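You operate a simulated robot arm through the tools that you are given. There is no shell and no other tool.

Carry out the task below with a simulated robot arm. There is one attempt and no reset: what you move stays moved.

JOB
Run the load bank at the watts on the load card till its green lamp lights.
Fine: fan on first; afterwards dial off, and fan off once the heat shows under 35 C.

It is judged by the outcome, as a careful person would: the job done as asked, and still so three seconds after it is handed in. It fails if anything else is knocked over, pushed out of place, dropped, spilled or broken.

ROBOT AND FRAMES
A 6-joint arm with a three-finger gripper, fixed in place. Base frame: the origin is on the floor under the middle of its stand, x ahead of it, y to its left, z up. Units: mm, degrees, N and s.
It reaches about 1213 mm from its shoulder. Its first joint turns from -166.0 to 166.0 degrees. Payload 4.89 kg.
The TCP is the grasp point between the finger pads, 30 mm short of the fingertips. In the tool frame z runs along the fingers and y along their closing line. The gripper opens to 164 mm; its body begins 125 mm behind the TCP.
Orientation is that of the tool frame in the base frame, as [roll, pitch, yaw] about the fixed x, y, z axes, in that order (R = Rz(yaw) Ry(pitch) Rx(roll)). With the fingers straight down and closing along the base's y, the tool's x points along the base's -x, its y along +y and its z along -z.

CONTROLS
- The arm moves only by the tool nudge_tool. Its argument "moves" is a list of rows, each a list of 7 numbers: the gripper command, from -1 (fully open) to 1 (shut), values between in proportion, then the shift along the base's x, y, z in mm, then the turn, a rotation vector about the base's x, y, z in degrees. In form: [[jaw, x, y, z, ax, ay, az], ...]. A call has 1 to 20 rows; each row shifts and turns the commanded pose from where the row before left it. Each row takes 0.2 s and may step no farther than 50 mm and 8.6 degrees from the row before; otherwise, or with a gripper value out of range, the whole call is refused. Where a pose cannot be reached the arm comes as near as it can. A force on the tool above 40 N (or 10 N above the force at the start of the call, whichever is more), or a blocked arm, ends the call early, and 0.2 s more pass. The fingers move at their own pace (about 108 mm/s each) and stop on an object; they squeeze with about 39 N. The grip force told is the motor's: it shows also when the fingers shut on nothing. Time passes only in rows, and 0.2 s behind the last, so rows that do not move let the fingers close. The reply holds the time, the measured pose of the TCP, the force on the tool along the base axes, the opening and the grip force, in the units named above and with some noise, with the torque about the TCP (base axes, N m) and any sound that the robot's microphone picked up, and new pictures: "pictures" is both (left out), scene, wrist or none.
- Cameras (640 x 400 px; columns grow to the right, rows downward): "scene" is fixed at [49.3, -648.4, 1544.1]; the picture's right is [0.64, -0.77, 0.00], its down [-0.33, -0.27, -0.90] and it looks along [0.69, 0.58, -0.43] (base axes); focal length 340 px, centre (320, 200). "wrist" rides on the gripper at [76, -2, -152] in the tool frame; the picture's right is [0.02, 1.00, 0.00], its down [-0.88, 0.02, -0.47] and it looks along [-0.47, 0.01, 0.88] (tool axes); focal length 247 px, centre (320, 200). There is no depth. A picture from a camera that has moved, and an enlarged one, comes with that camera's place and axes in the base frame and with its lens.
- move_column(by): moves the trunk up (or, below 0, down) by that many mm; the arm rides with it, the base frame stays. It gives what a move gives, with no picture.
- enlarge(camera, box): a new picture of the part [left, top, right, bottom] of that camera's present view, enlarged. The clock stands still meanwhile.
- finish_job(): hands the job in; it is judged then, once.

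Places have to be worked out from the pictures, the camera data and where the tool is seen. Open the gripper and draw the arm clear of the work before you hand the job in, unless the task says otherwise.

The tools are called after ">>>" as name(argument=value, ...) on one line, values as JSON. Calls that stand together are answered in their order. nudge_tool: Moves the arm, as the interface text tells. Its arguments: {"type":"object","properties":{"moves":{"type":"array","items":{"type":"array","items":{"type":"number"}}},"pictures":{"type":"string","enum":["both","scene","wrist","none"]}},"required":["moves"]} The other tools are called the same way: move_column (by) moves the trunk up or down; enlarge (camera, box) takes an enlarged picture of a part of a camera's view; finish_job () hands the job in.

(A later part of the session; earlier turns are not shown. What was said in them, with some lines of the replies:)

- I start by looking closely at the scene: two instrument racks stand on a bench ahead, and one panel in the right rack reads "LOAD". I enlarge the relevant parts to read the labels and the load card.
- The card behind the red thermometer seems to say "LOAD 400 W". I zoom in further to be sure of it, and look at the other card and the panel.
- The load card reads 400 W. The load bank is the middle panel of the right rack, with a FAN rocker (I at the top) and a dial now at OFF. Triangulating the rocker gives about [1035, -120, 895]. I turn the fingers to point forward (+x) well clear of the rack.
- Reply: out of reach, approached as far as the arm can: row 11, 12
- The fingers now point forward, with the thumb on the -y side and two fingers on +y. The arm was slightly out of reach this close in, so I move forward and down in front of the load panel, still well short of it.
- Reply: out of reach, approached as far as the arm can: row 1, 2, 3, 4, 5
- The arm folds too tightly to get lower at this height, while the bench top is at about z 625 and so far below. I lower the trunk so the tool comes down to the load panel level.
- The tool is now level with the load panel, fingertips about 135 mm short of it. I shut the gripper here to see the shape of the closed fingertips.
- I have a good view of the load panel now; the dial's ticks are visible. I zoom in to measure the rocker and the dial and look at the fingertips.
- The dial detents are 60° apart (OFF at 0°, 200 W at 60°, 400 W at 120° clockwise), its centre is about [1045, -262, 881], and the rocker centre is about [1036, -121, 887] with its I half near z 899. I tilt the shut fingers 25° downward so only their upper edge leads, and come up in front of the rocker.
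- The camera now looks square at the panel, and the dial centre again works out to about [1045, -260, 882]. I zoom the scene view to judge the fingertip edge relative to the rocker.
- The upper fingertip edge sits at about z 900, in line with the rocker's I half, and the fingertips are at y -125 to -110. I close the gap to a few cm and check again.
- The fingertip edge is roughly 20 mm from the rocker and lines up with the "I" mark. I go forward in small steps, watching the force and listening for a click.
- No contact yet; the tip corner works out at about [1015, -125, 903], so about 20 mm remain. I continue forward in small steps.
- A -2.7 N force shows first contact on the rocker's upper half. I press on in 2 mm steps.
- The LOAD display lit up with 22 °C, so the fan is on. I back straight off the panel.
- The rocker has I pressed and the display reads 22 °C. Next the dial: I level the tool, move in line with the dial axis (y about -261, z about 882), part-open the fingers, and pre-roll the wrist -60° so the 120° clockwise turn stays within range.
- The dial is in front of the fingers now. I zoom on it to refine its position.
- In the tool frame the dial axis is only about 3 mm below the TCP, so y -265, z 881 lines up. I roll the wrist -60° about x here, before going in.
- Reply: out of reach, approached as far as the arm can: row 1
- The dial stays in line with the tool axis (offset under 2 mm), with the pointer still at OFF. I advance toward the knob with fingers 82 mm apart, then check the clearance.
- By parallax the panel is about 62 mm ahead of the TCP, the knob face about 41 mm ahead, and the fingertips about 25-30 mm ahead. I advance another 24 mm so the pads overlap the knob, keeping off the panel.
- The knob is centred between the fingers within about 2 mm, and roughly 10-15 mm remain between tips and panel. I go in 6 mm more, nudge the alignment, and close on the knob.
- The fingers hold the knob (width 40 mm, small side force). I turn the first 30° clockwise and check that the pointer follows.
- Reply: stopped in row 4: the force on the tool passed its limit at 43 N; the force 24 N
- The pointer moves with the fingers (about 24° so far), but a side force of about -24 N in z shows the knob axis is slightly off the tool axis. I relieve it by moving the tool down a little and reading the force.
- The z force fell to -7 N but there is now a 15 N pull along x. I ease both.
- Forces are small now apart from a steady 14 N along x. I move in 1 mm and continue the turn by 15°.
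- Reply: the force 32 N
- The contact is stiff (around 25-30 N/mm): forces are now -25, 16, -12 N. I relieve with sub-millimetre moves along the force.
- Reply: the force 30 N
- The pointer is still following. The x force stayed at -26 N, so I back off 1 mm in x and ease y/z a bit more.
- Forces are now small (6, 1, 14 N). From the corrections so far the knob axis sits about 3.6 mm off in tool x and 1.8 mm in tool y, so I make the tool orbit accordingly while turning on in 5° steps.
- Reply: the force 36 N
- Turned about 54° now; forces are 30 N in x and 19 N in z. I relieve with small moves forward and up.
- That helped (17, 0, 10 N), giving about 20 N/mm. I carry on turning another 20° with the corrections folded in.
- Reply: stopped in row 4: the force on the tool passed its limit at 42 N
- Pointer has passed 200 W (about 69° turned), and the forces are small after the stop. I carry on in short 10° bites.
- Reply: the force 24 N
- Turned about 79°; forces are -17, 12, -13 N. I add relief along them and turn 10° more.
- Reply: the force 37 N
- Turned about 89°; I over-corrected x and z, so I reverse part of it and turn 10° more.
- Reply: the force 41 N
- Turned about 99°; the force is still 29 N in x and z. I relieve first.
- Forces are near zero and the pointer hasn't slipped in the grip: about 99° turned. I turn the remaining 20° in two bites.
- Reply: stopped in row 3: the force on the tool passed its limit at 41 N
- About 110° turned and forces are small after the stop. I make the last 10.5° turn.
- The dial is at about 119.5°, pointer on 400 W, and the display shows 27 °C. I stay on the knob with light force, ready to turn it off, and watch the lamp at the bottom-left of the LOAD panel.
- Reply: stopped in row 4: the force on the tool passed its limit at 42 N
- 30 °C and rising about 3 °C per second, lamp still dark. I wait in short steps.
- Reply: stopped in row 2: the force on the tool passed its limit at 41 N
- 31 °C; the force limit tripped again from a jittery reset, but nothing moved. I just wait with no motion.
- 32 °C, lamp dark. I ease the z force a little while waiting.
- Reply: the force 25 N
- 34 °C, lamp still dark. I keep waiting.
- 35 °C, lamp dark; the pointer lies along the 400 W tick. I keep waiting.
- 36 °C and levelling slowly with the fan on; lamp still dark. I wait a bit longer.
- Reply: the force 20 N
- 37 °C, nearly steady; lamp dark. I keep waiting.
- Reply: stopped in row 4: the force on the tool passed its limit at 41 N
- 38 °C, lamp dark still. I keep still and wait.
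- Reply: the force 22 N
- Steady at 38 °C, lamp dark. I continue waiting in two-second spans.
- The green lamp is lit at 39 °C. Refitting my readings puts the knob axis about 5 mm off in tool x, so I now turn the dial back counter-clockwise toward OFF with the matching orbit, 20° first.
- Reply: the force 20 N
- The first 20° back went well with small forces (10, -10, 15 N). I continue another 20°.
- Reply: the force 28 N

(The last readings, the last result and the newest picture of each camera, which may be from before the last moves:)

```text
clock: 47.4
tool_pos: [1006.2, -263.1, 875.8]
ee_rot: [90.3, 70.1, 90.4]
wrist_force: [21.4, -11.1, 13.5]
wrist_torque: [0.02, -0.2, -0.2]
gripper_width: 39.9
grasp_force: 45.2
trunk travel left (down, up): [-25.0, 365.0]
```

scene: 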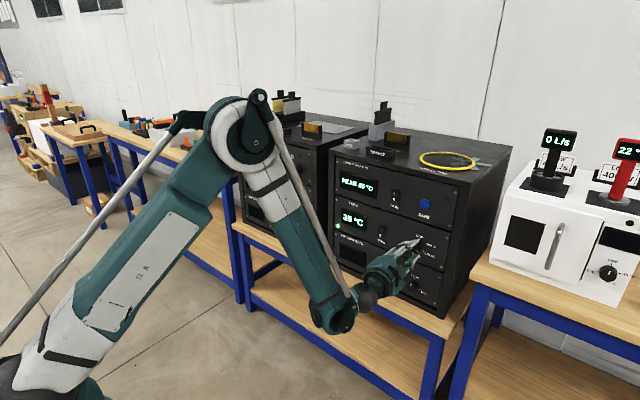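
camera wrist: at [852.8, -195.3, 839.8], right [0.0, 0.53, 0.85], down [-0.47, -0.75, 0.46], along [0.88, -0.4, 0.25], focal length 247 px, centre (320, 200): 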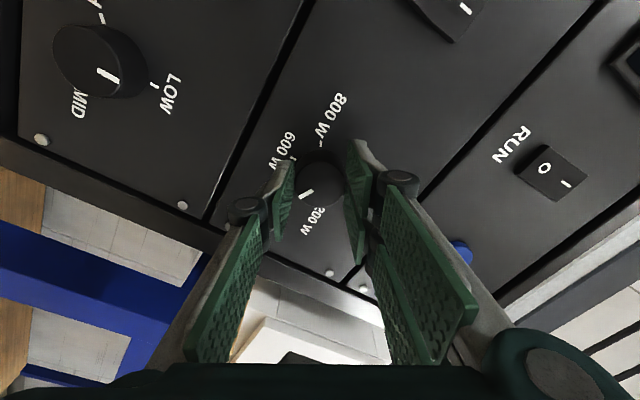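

Forty degrees back; I ease x, y and z slightly and continue 20° more.

>>> nudge_tool(moves=[[1, 0.4, -0.7, 0.2, -5, 0, 0], [1, 0.1, -0.44, -0.1, -5, 0, 0], [1, 0, -0.45, -0.06, -5, 0, 0], [1, 0, -0.45, -0.02, -5, 0, 0]], pictures="none")

```text
clock: 48.4
tool_pos: [1005.0, -264.5, 878.2]
ee_rot: [-153.7, 89.8, -153.5]
wrist_force: [4.1, -12.8, -4.5]
wrist_torque: [0.1, -0.07, -0.4]
gripper_width: 39.8
grasp_force: 44.8
trunk travel left (down, up): [-25.0, 365.0]
```

Sixty degrees back, forces small. I continue another 20°.

>>> nudge_tool(moves=[[1, 0, -0.8, 0, -5, 0, 0], [1, 0, -0.45, 0.06, -5, 0, 0], [1, 0, -0.44, 0.1, -5, 0, 0], [1, 0, -0.43, 0.14, -5, 0, 0]], pictures="wrist")

>>> enlarge(camera="wrist", box=[220, 100, 420, 250])

```text
clock: 49.4
tool_pos: [1005.4, -267.6, 877.8]
ee_rot: [-90.5, 69.9, -90.3]
wrist_force: [-19.9, -11.6, -16.7]
wrist_torque: [0.0, 0.18, -0.13]
gripper_width: 39.8
grasp_force: 44.9
trunk travel left (down, up): [-25.0, 365.0]
camera wrist: at [852.8, -294.4, 806.8], right [0.0, 0.93, -0.36], down [-0.47, 0.32, 0.82], along [0.88, 0.17, 0.44], focal length 247 px, centre (320, 200)
```

wrist: 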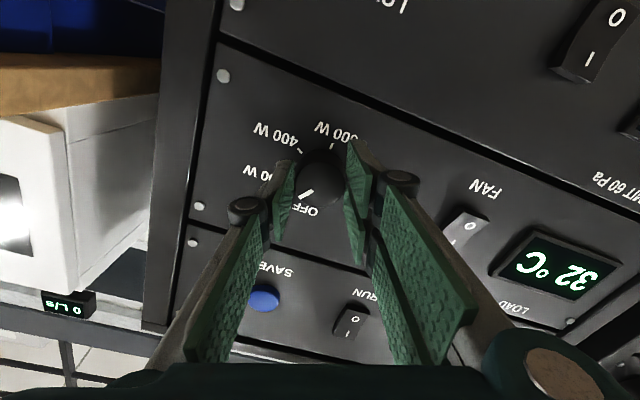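

```text
2.67 times, centred on (320, 175) of wrist
camera zoom: at [852.8, -294.4, 806.8], right [0.0, 0.93, -0.36], down [-0.47, 0.32, 0.82], along [0.88, 0.17, 0.44], focal length 659 px, centre (320, 267)
```

zoom: 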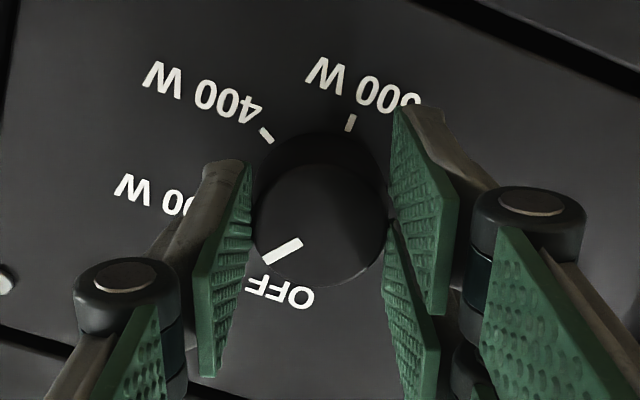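

32 °C already, pointer about 40° from OFF with no slip. I relieve the force and turn 20° more.

>>> nudge_tool(moves=[[1, -0.5, -0.5, -0.5, 0, 0, 0], [1, 0, -0.4, 0.2, -5, 0, 0], [1, 0, -0.39, 0.23, -5, 0, 0], [1, 0, -0.37, 0.27, -5, 0, 0], [1, 0, -0.34, 0.3, -5, 0, 0]], pictures="none")

```text
clock: 50.6
tool_pos: [1005.3, -269.2, 878.8]
ee_rot: [-90.3, 49.8, -90.1]
wrist_force: [-24.6, -0.9, -22.7]
wrist_torque: [-0.12, 0.63, 0.03]
gripper_width: 39.8
grasp_force: 45.1
trunk travel left (down, up): [-25.0, 365.0]
```

One hundred degrees back; force -25, -1, -23 N. I ease it and make the last 20°.

>>> nudge_tool(moves=[[1, -0.8, 0, -0.7, 0, 0, 0], [1, 0, -0.3, 0.2, -5, 0, 0], [1, 0, -0.28, 0.25, -5, 0, 0], [1, 0, 0, 0, 0, 0, 0]], pictures="none")

```text
clock: 51.6
tool_pos: [1005.9, -269.3, 878.8]
ee_rot: [-90.2, 39.9, -90.2]
wrist_force: [-6.5, -1.8, -6.7]
wrist_torque: [-0.06, 0.12, 0.02]
gripper_width: 40.0
grasp_force: 44.4
trunk travel left (down, up): [-25.0, 365.0]
```

Ten degrees remain; forces are light. I finish the turn to OFF.

>>> nudge_tool(moves=[[1, -0.1, -0.27, 0.2, -5, 0, 0], [1, 0, -0.25, 0.3, -5, 0, 0], [1, 0, 0, 0, 0, 0, 0]])

>>> enlarge(camera="wrist", box=[220, 100, 420, 250])

>>> enlarge(camera="scene", box=[330, 200, 450, 280])

```text
clock: 52.4
tool_pos: [1005.0, -271.3, 880.5]
ee_rot: [-90.2, 29.9, -90.1]
wrist_force: [31.0, -2.6, 21.6]
wrist_torque: [0.76, -0.24, -0.09]
gripper_width: 40.1
grasp_force: 44.6
trunk travel left (down, up): [-25.0, 365.0]
camera wrist: at [852.5, -337.0, 843.6], right [0.0, 0.48, -0.88], down [-0.47, 0.77, 0.42], along [0.88, 0.41, 0.22], focal length 247 px, centre (320, 200)
```

scene: 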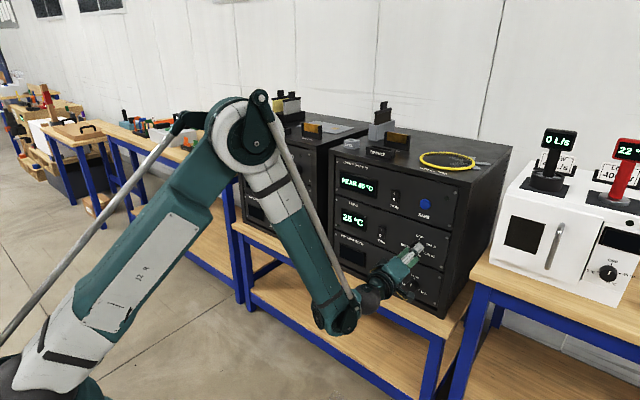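
wrist: 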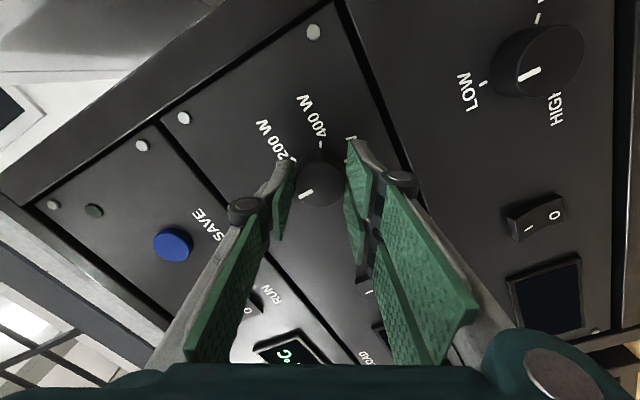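

```text
2.67 times, centred on (320, 175) of wrist
camera zoom: at [852.5, -337.0, 843.6], right [0.0, 0.48, -0.88], down [-0.47, 0.77, 0.42], along [0.88, 0.41, 0.22], focal length 659 px, centre (320, 267)
```

zoom: 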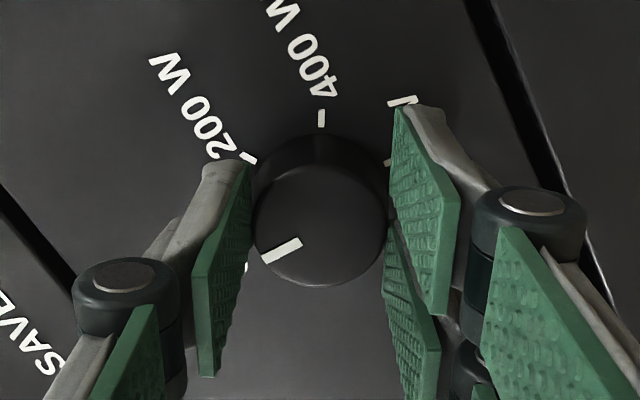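

```text
5.00 times, centred on (390, 240) of scene
camera zoom: at [49.3, -648.4, 1544.1], right [0.64, -0.77, 0.0], down [-0.33, -0.27, -0.9], along [0.69, 0.58, -0.43], focal length 1703 px, centre (-30, 0)
```

zoom: 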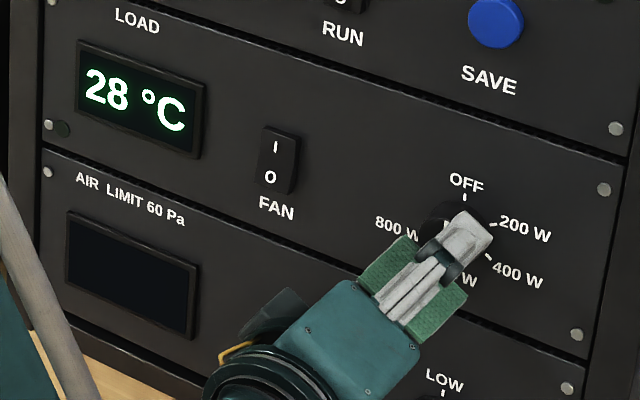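

The x torque of 0.76 N m shows the dial is against its OFF stop, and the pointer matches OFF; the display reads 28 °C. I ease off a touch, open the fingers and back straight away.

>>> nudge_tool(moves=[[1, 0.3, 0, 0.3, 1, 0, 0], [0.3, 0, 0, 0, 0, 0, 0], [0, 0, 0, 0, 0, 0, 0], [0, 0, 0, 0, 0, 0, 0], [0, 0, 0, 0, 0, 0, 0], [0, -10, 0, 0, 0, 0, 0], [0, -25, 0, 0, 0, 0, 0], [0, -30, 0, 0, 0, 0, 0], [0, -30, 0, 0, 0, 0, 0], [0, -20, 0, 0, 0, 0, 0], [0, 0, 0, 0, 0, 0, 0]])

>>> enlarge(camera="wrist", box=[240, 60, 400, 180])

>>> enlarge(camera="scene", box=[330, 180, 450, 270])

```text
clock: 54.8
tool_pos: [892.2, -270.2, 880.0]
ee_rot: [-90.3, 31.0, -90.1]
wrist_force: [0.3, -0.4, -0.1]
wrist_torque: [-0.01, -0.05, -0.04]
gripper_width: 82.2
grasp_force: 0.1
out of reach, approached as far as the arm can: row 10
trunk travel left (down, up): [-25.0, 365.0]
camera wrist: at [740.0, -336.2, 843.2], right [0.0, 0.5, -0.87], down [-0.47, 0.77, 0.44], along [0.88, 0.41, 0.23], focal length 247 px, centre (320, 200)
```

scene: 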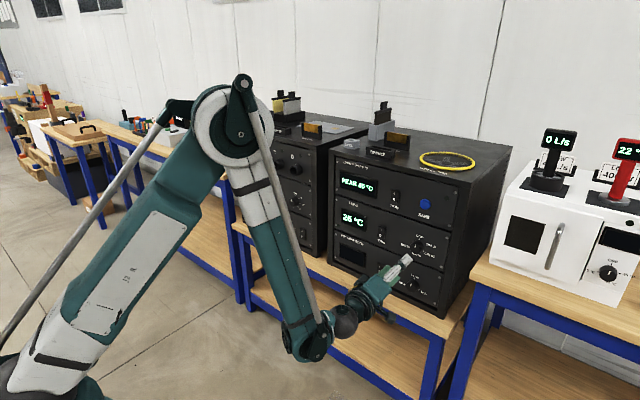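
wrist: 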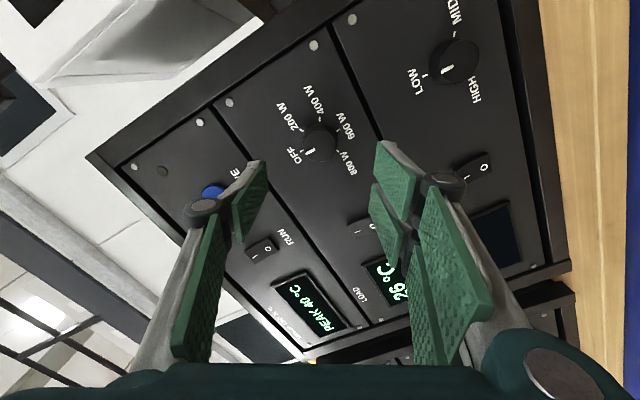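

```text
3.33 times, centred on (320, 120) of wrist
camera zoom: at [740.0, -336.2, 843.2], right [0.0, 0.5, -0.87], down [-0.47, 0.77, 0.44], along [0.88, 0.41, 0.23], focal length 823 px, centre (320, 467)
```

zoom: 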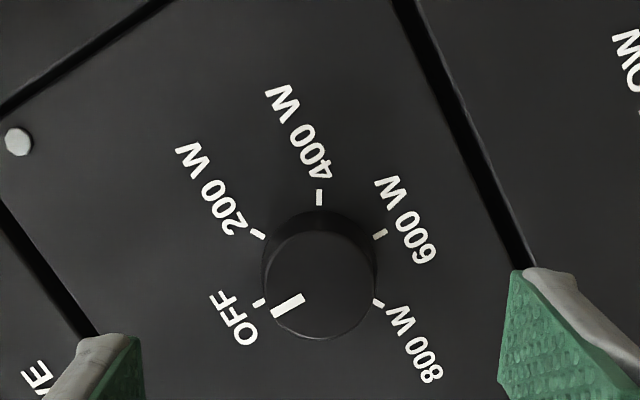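

```text
4.44 times, centred on (390, 225) of scene
camera zoom: at [49.3, -648.4, 1544.1], right [0.64, -0.77, 0.0], down [-0.33, -0.27, -0.9], along [0.69, 0.58, -0.43], focal length 1513 px, centre (9, 89)
```

zoom: 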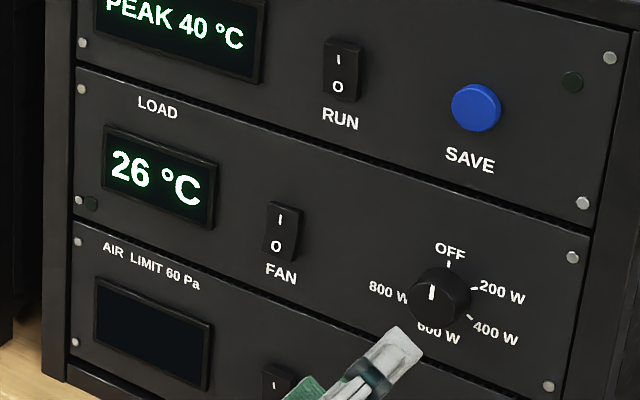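

The dial sits at OFF and the heat shows 26 °C, so the fan may go off. I shut the fingers, undo the roll, and move over in front of the FAN rocker.

>>> nudge_tool(moves=[[1, 2, 18, 0, 7.4, 0, 0], [1, 2, 18, 0, 7.4, 0, 0], [1, 2, 18, 0, 7.4, 0, 0], [1, 2, 18, 0, 7.4, 0, 0], [1, 2, 18, 0, 7.4, 0, 0], [1, 2, 18, 0, 7.4, 0, 0], [1, 2, 18, 0, 7.4, 0, 0], [1, 2, 18, 0, 7.2, 0, 0], [1, 3, 0, -4.2, 0, 5, 0], [1, 3, 0, -4.2, 0, 5, 0], [1, 3, 0, -4.2, 0, 5, 0], [1, 3, 0, -4.2, 0, 5, 0], [1, 3, 0, -4.2, 0, 5, 0], [1, 0, 0, 0, 0, 0, 0]])

>>> enlarge(camera="scene", box=[330, 200, 430, 280])

```text
clock: 57.8
tool_pos: [934.7, -132.2, 874.5]
ee_rot: [-180.0, 64.8, -179.9]
wrist_force: [0.6, -0.7, -0.2]
wrist_torque: [0.01, -0.02, 0.02]
gripper_width: 0.0
grasp_force: 39.0
out of reach, approached as far as the arm can: row 1, 3, 5
trunk travel left (down, up): [-25.0, 365.0]
camera wrist: at [763.7, -133.4, 870.1], right [-0.01, 1.0, -0.02], down [-0.05, 0.02, 1.0], along [1.0, 0.01, 0.05], focal length 247 px, centre (320, 200)
```

scene: 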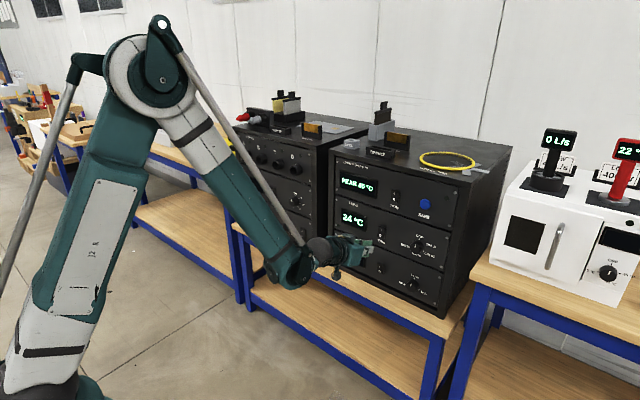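
wrist: 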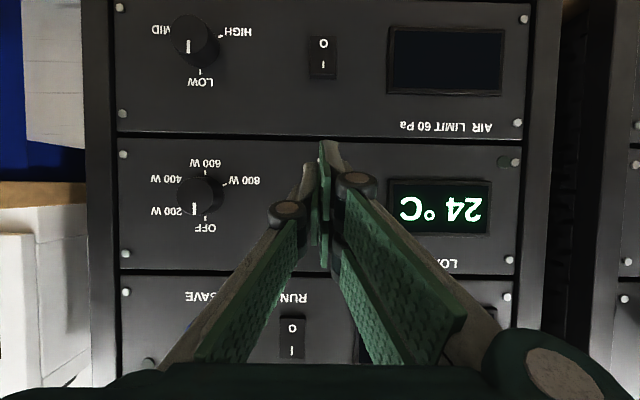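

```text
5.00 times, centred on (380, 240) of scene
camera zoom: at [49.3, -648.4, 1544.1], right [0.64, -0.77, 0.0], down [-0.33, -0.27, -0.9], along [0.69, 0.58, -0.43], focal length 1703 px, centre (20, 0)
```

zoom: 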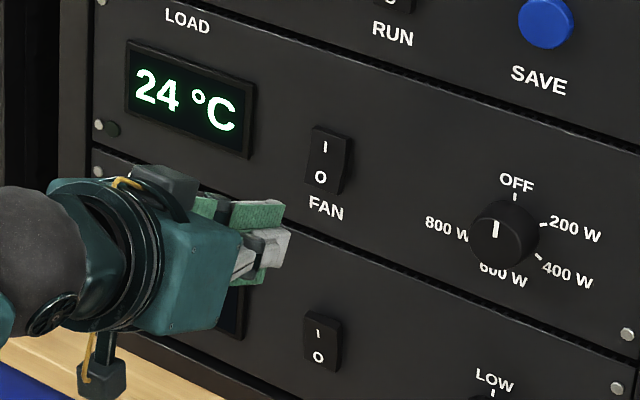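

24 °C; the tool is at [935, -132, 874]. I line up with the O half (y -126, z 860) and close most of the gap.

>>> nudge_tool(moves=[[1, 10, 3, -5, 0, 0, 0], [1, 10, 3.5, -5, 0, 0, 0], [1, 15, 0, -4.5, 0, 0, 0], [1, 15, 0, 0, 0, 0, 0], [1, 0, 0, 0, 0, 0, 0]], pictures="scene")

>>> enlarge(camera="scene", box=[350, 205, 410, 255])

```text
clock: 59.0
tool_pos: [983.7, -123.7, 859.6]
ee_rot: [180.0, 64.8, -179.8]
wrist_force: [-1.0, -0.1, 0.3]
wrist_torque: [-0.01, 0.0, -0.02]
gripper_width: 0.0
grasp_force: 39.3
trunk travel left (down, up): [-25.0, 365.0]
```

scene: 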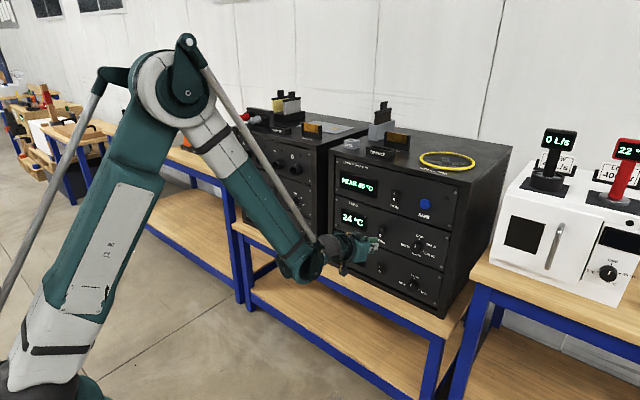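

```text
8.00 times, centred on (380, 230) of scene
camera zoom: at [49.3, -648.4, 1544.1], right [0.64, -0.77, 0.0], down [-0.33, -0.27, -0.9], along [0.69, 0.58, -0.43], focal length 2724 px, centre (-160, -40)
```

zoom: 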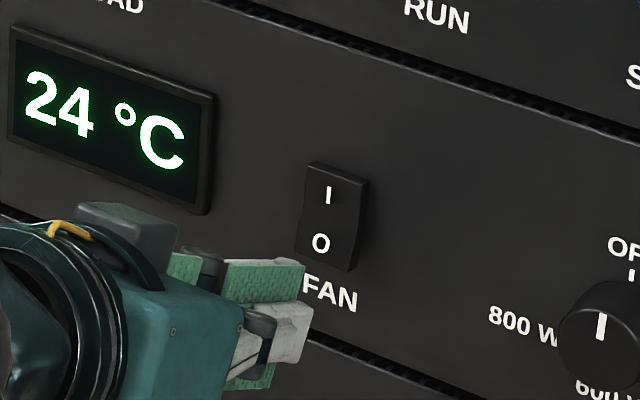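

The tip edge will meet the rocker right at its O mark. I advance to contact in small steps.

>>> nudge_tool(moves=[[1, 6, -1, 0, 0, 0, 0], [1, 5, 0, 0, 0, 0, 0], [1, 4, 0, 0, 0, 0, 0], [1, 3, 0, 0, 0, 0, 0], [1, 2, 0, 0, 0, 0, 0], [1, 2, 0, 0, 0, 0, 0], [1, 0, 0, 0, 0, 0, 0]], pictures="scene")

>>> enlarge(camera="scene", box=[350, 205, 410, 255])

```text
clock: 60.6
tool_pos: [1005.4, -126.1, 859.0]
ee_rot: [-180.0, 64.9, -179.9]
wrist_force: [0.8, -0.3, -0.7]
wrist_torque: [0.01, -0.02, -0.01]
gripper_width: 0.0
grasp_force: 39.4
trunk travel left (down, up): [-25.0, 365.0]
```

scene: 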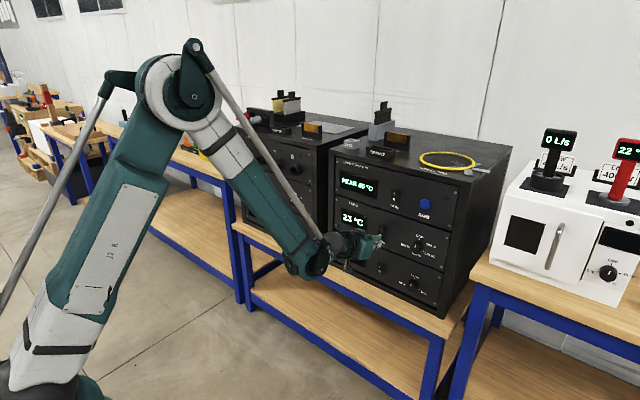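

```text
8.00 times, centred on (380, 230) of scene
camera zoom: at [49.3, -648.4, 1544.1], right [0.64, -0.77, 0.0], down [-0.33, -0.27, -0.9], along [0.69, 0.58, -0.43], focal length 2724 px, centre (-160, -40)
```

zoom: 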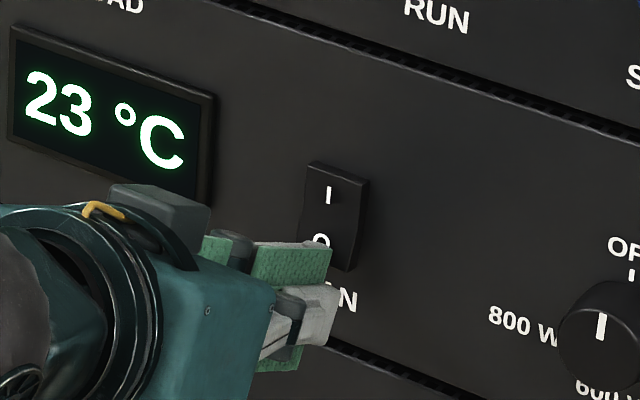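

No contact force yet, edge right at the O mark. I press on in 2 mm steps.

>>> nudge_tool(moves=[[1, 2, 0, 0, 0, 0, 0], [1, 1.5, 0, 0, 0, 0, 0], [1, 0, 0, 0, 0, 0, 0]], pictures="scene")

>>> enlarge(camera="scene", box=[350, 205, 410, 255])

```text
clock: 61.4
tool_pos: [1009.2, -125.8, 859.7]
ee_rot: [-179.9, 64.8, -180.0]
wrist_force: [-4.4, 0.0, -1.5]
wrist_torque: [-0.02, 0.04, -0.01]
gripper_width: 0.0
grasp_force: 38.7
trunk travel left (down, up): [-25.0, 365.0]
```

scene: 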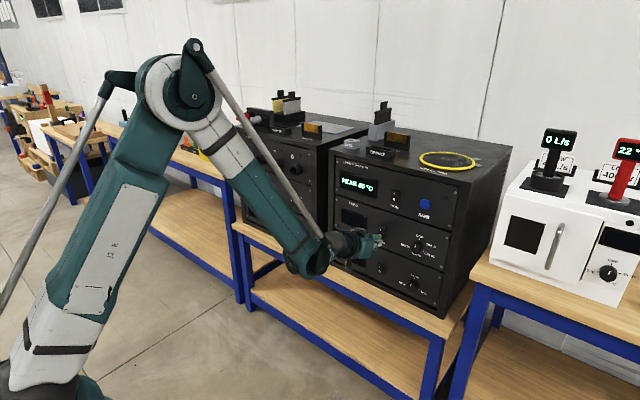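

```text
8.00 times, centred on (380, 230) of scene
camera zoom: at [49.3, -648.4, 1544.1], right [0.64, -0.77, 0.0], down [-0.33, -0.27, -0.9], along [0.69, 0.58, -0.43], focal length 2724 px, centre (-160, -40)
```

zoom: 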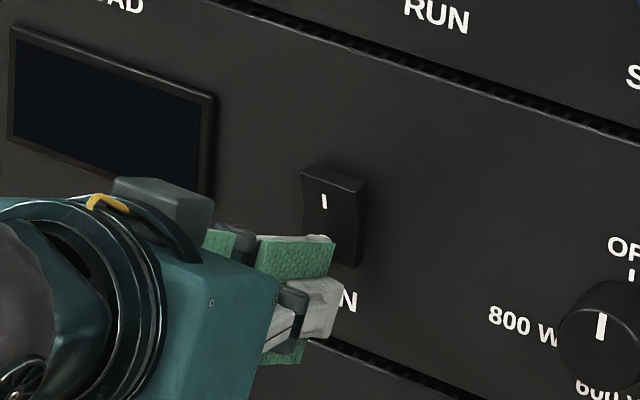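

The display went dark and the rocker flipped to O: the fan is off. I back straight off, then open the gripper well clear of the panel.

>>> nudge_tool(moves=[[1, -10, 0, 0, 0, 0, 0], [1, -25, 0, 0, 0, 0, 0], [1, -30, 0, 0, 0, 0, 0], [0.5, -25, 0, 0, 0, 0, 0], [0, -10, 0, 0, 0, 0, 0], [-0.5, 0, 0, 0, 0, 0, 0], [-1, 0, 0, 0, 0, 0, 0], [-1, 0, 0, 0, 0, 0, 0], [-1, 0, 0, 0, 0, 0, 0], [-1, 0, 0, 0, 0, 0, 0]])

>>> enlarge(camera="scene", box=[320, 150, 480, 310])

>>> enlarge(camera="scene", box=[360, 205, 450, 265])

```text
clock: 63.6
tool_pos: [909.6, -124.8, 858.4]
ee_rot: [-180.0, 64.9, -179.9]
wrist_force: [0.7, 0.1, 0.3]
wrist_torque: [0.02, -0.02, -0.03]
gripper_width: 163.9
grasp_force: 0.0
trunk travel left (down, up): [-25.0, 365.0]
camera wrist: at [739.2, -126.2, 854.0], right [-0.01, 1.0, -0.02], down [-0.05, 0.02, 1.0], along [1.0, 0.01, 0.05], focal length 247 px, centre (320, 200)
```

scene: 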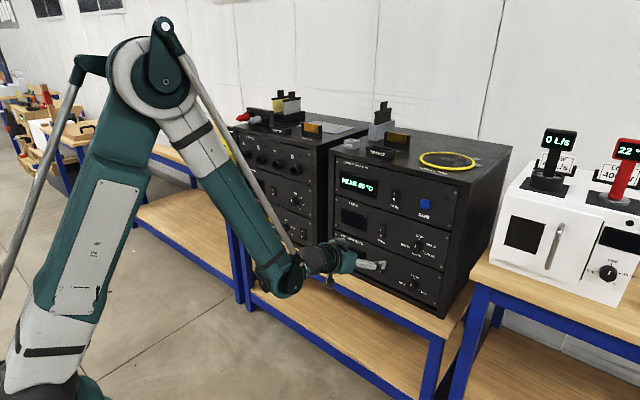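
wrist: 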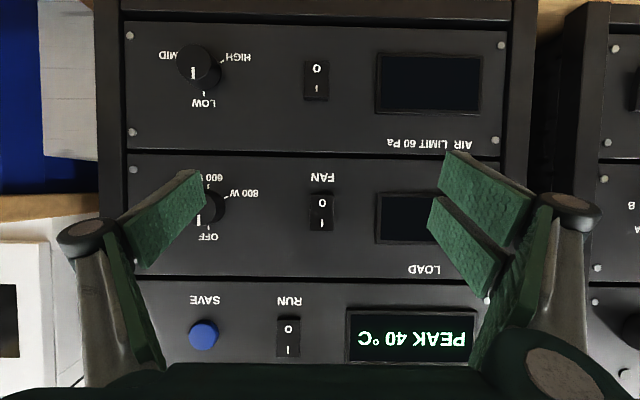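

```text
2.50 times, centred on (400, 230) of scene
camera zoom: at [49.3, -648.4, 1544.1], right [0.64, -0.77, 0.0], down [-0.33, -0.27, -0.9], along [0.69, 0.58, -0.43], focal length 851 px, centre (120, 125)
```

zoom: 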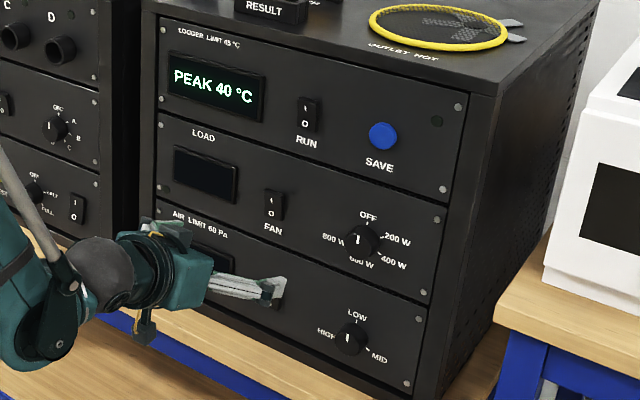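

```text
6.67 times, centred on (405, 235) of scene
camera zoom: at [49.3, -648.4, 1544.1], right [0.64, -0.77, 0.0], down [-0.33, -0.27, -0.9], along [0.69, 0.58, -0.43], focal length 2270 px, centre (-247, -33)
```

zoom: 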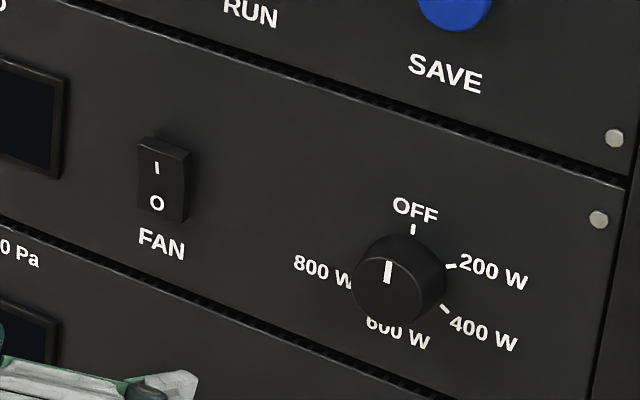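

Everything reads as intended: dial OFF, FAN on O, display dark. I check one detail at the outlet on top of the rack, where something grey shows beside the yellow ring.

>>> enlarge(camera="scene", box=[400, 130, 520, 200])

```text
5.33 times, centred on (460, 165) of scene
camera zoom: at [49.3, -648.4, 1544.1], right [0.64, -0.77, 0.0], down [-0.33, -0.27, -0.9], along [0.69, 0.58, -0.43], focal length 1816 px, centre (-427, 387)
```

zoom: 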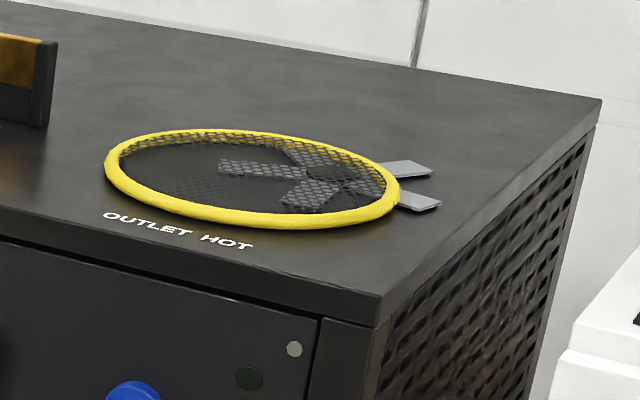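

The grey pieces are just the outlet fan's rotor blades stopped at a different angle, nothing I touched. I draw the arm further back and up, clear of the rack.

>>> nudge_tool(moves=[[-1, -20, 0, 15, 0, 6, 0], [-1, -20, 0, 15, 0, 6, 0], [-1, -20, 0, 15, 0, 6, 0], [-1, -20, 0, 15, 0, 6, 0], [-1, -20, 0, 15, 0, 6, 0], [-1, -20, 0, 15, 0, 6, 0], [-1, -10, 0, 15, 0, 6, 0], [-1, 0, 0, 15, 0, 6, 0], [-1, 0, 0, 0, 0, 0, 0], [-1, 0, 0, 0, 0, 0, 0]])

>>> enlarge(camera="scene", box=[320, 130, 520, 310])

```text
clock: 65.8
tool_pos: [779.5, -123.3, 979.5]
ee_rot: [180.0, 16.8, -179.9]
wrist_force: [-0.3, 0.1, 0.4]
wrist_torque: [-0.03, 0.03, -0.02]
gripper_width: 163.8
grasp_force: 0.1
trunk travel left (down, up): [-25.0, 365.0]
camera wrist: at [662.6, -125.9, 1102.4], right [-0.02, 1.0, 0.0], down [0.71, 0.02, 0.71], along [0.71, 0.01, -0.71], focal length 247 px, centre (320, 200)
```

scene: 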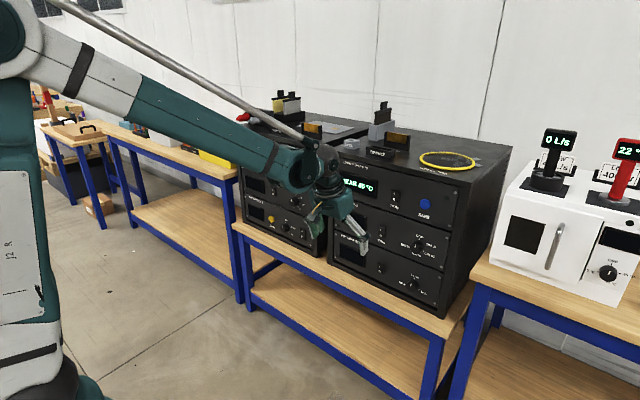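
wrist: 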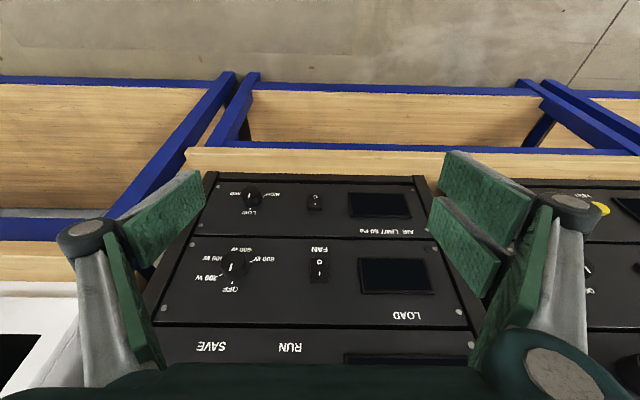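

```text
2.22 times, centred on (420, 220) of scene
camera zoom: at [49.3, -648.4, 1544.1], right [0.64, -0.77, 0.0], down [-0.33, -0.27, -0.9], along [0.69, 0.58, -0.43], focal length 757 px, centre (98, 156)
```

zoom: 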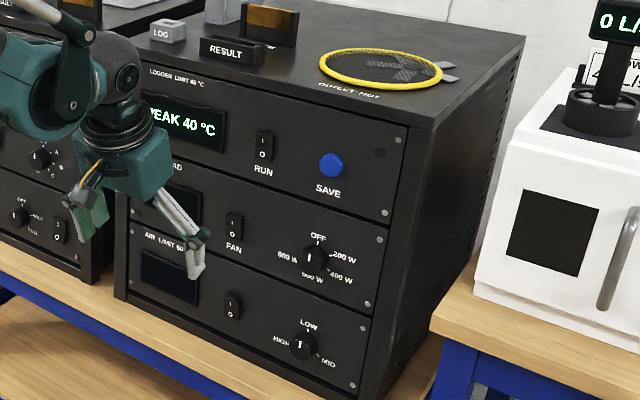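

The arm is clear with the gripper open, the dial is at OFF, the fan is off and the rotor is still. The lamp lit during the 400 W run, so I hand the job in.

>>> finish_job()

```text
The job is handed in.
```

I ran the load bank at 400 W, as on the load card, until its green lamp lit, then shut it down and handed the job in.

- **Fan on first:** I pressed the FAN rocker to I before touching the dial, and the display lit at 22 °C.
- **Run:** I turned the dial to 400 W, and the green lamp lit about 12 seconds later at 39 °C.
- **Dial off:** I turned it straight back to OFF; the heat fell to 23 °C with the fan still running.
- **Fan off:** I pressed the rocker to O at 23 °C, well under the 35 °C limit. The display went dark.

On the way to 400 W the dial passed through 200 W for about six seconds. The force limit stopped the arm a few times while it held the knob, but the knob did not slip. I saw nothing else moved, and the arm ended clear of the rack with the gripper open.
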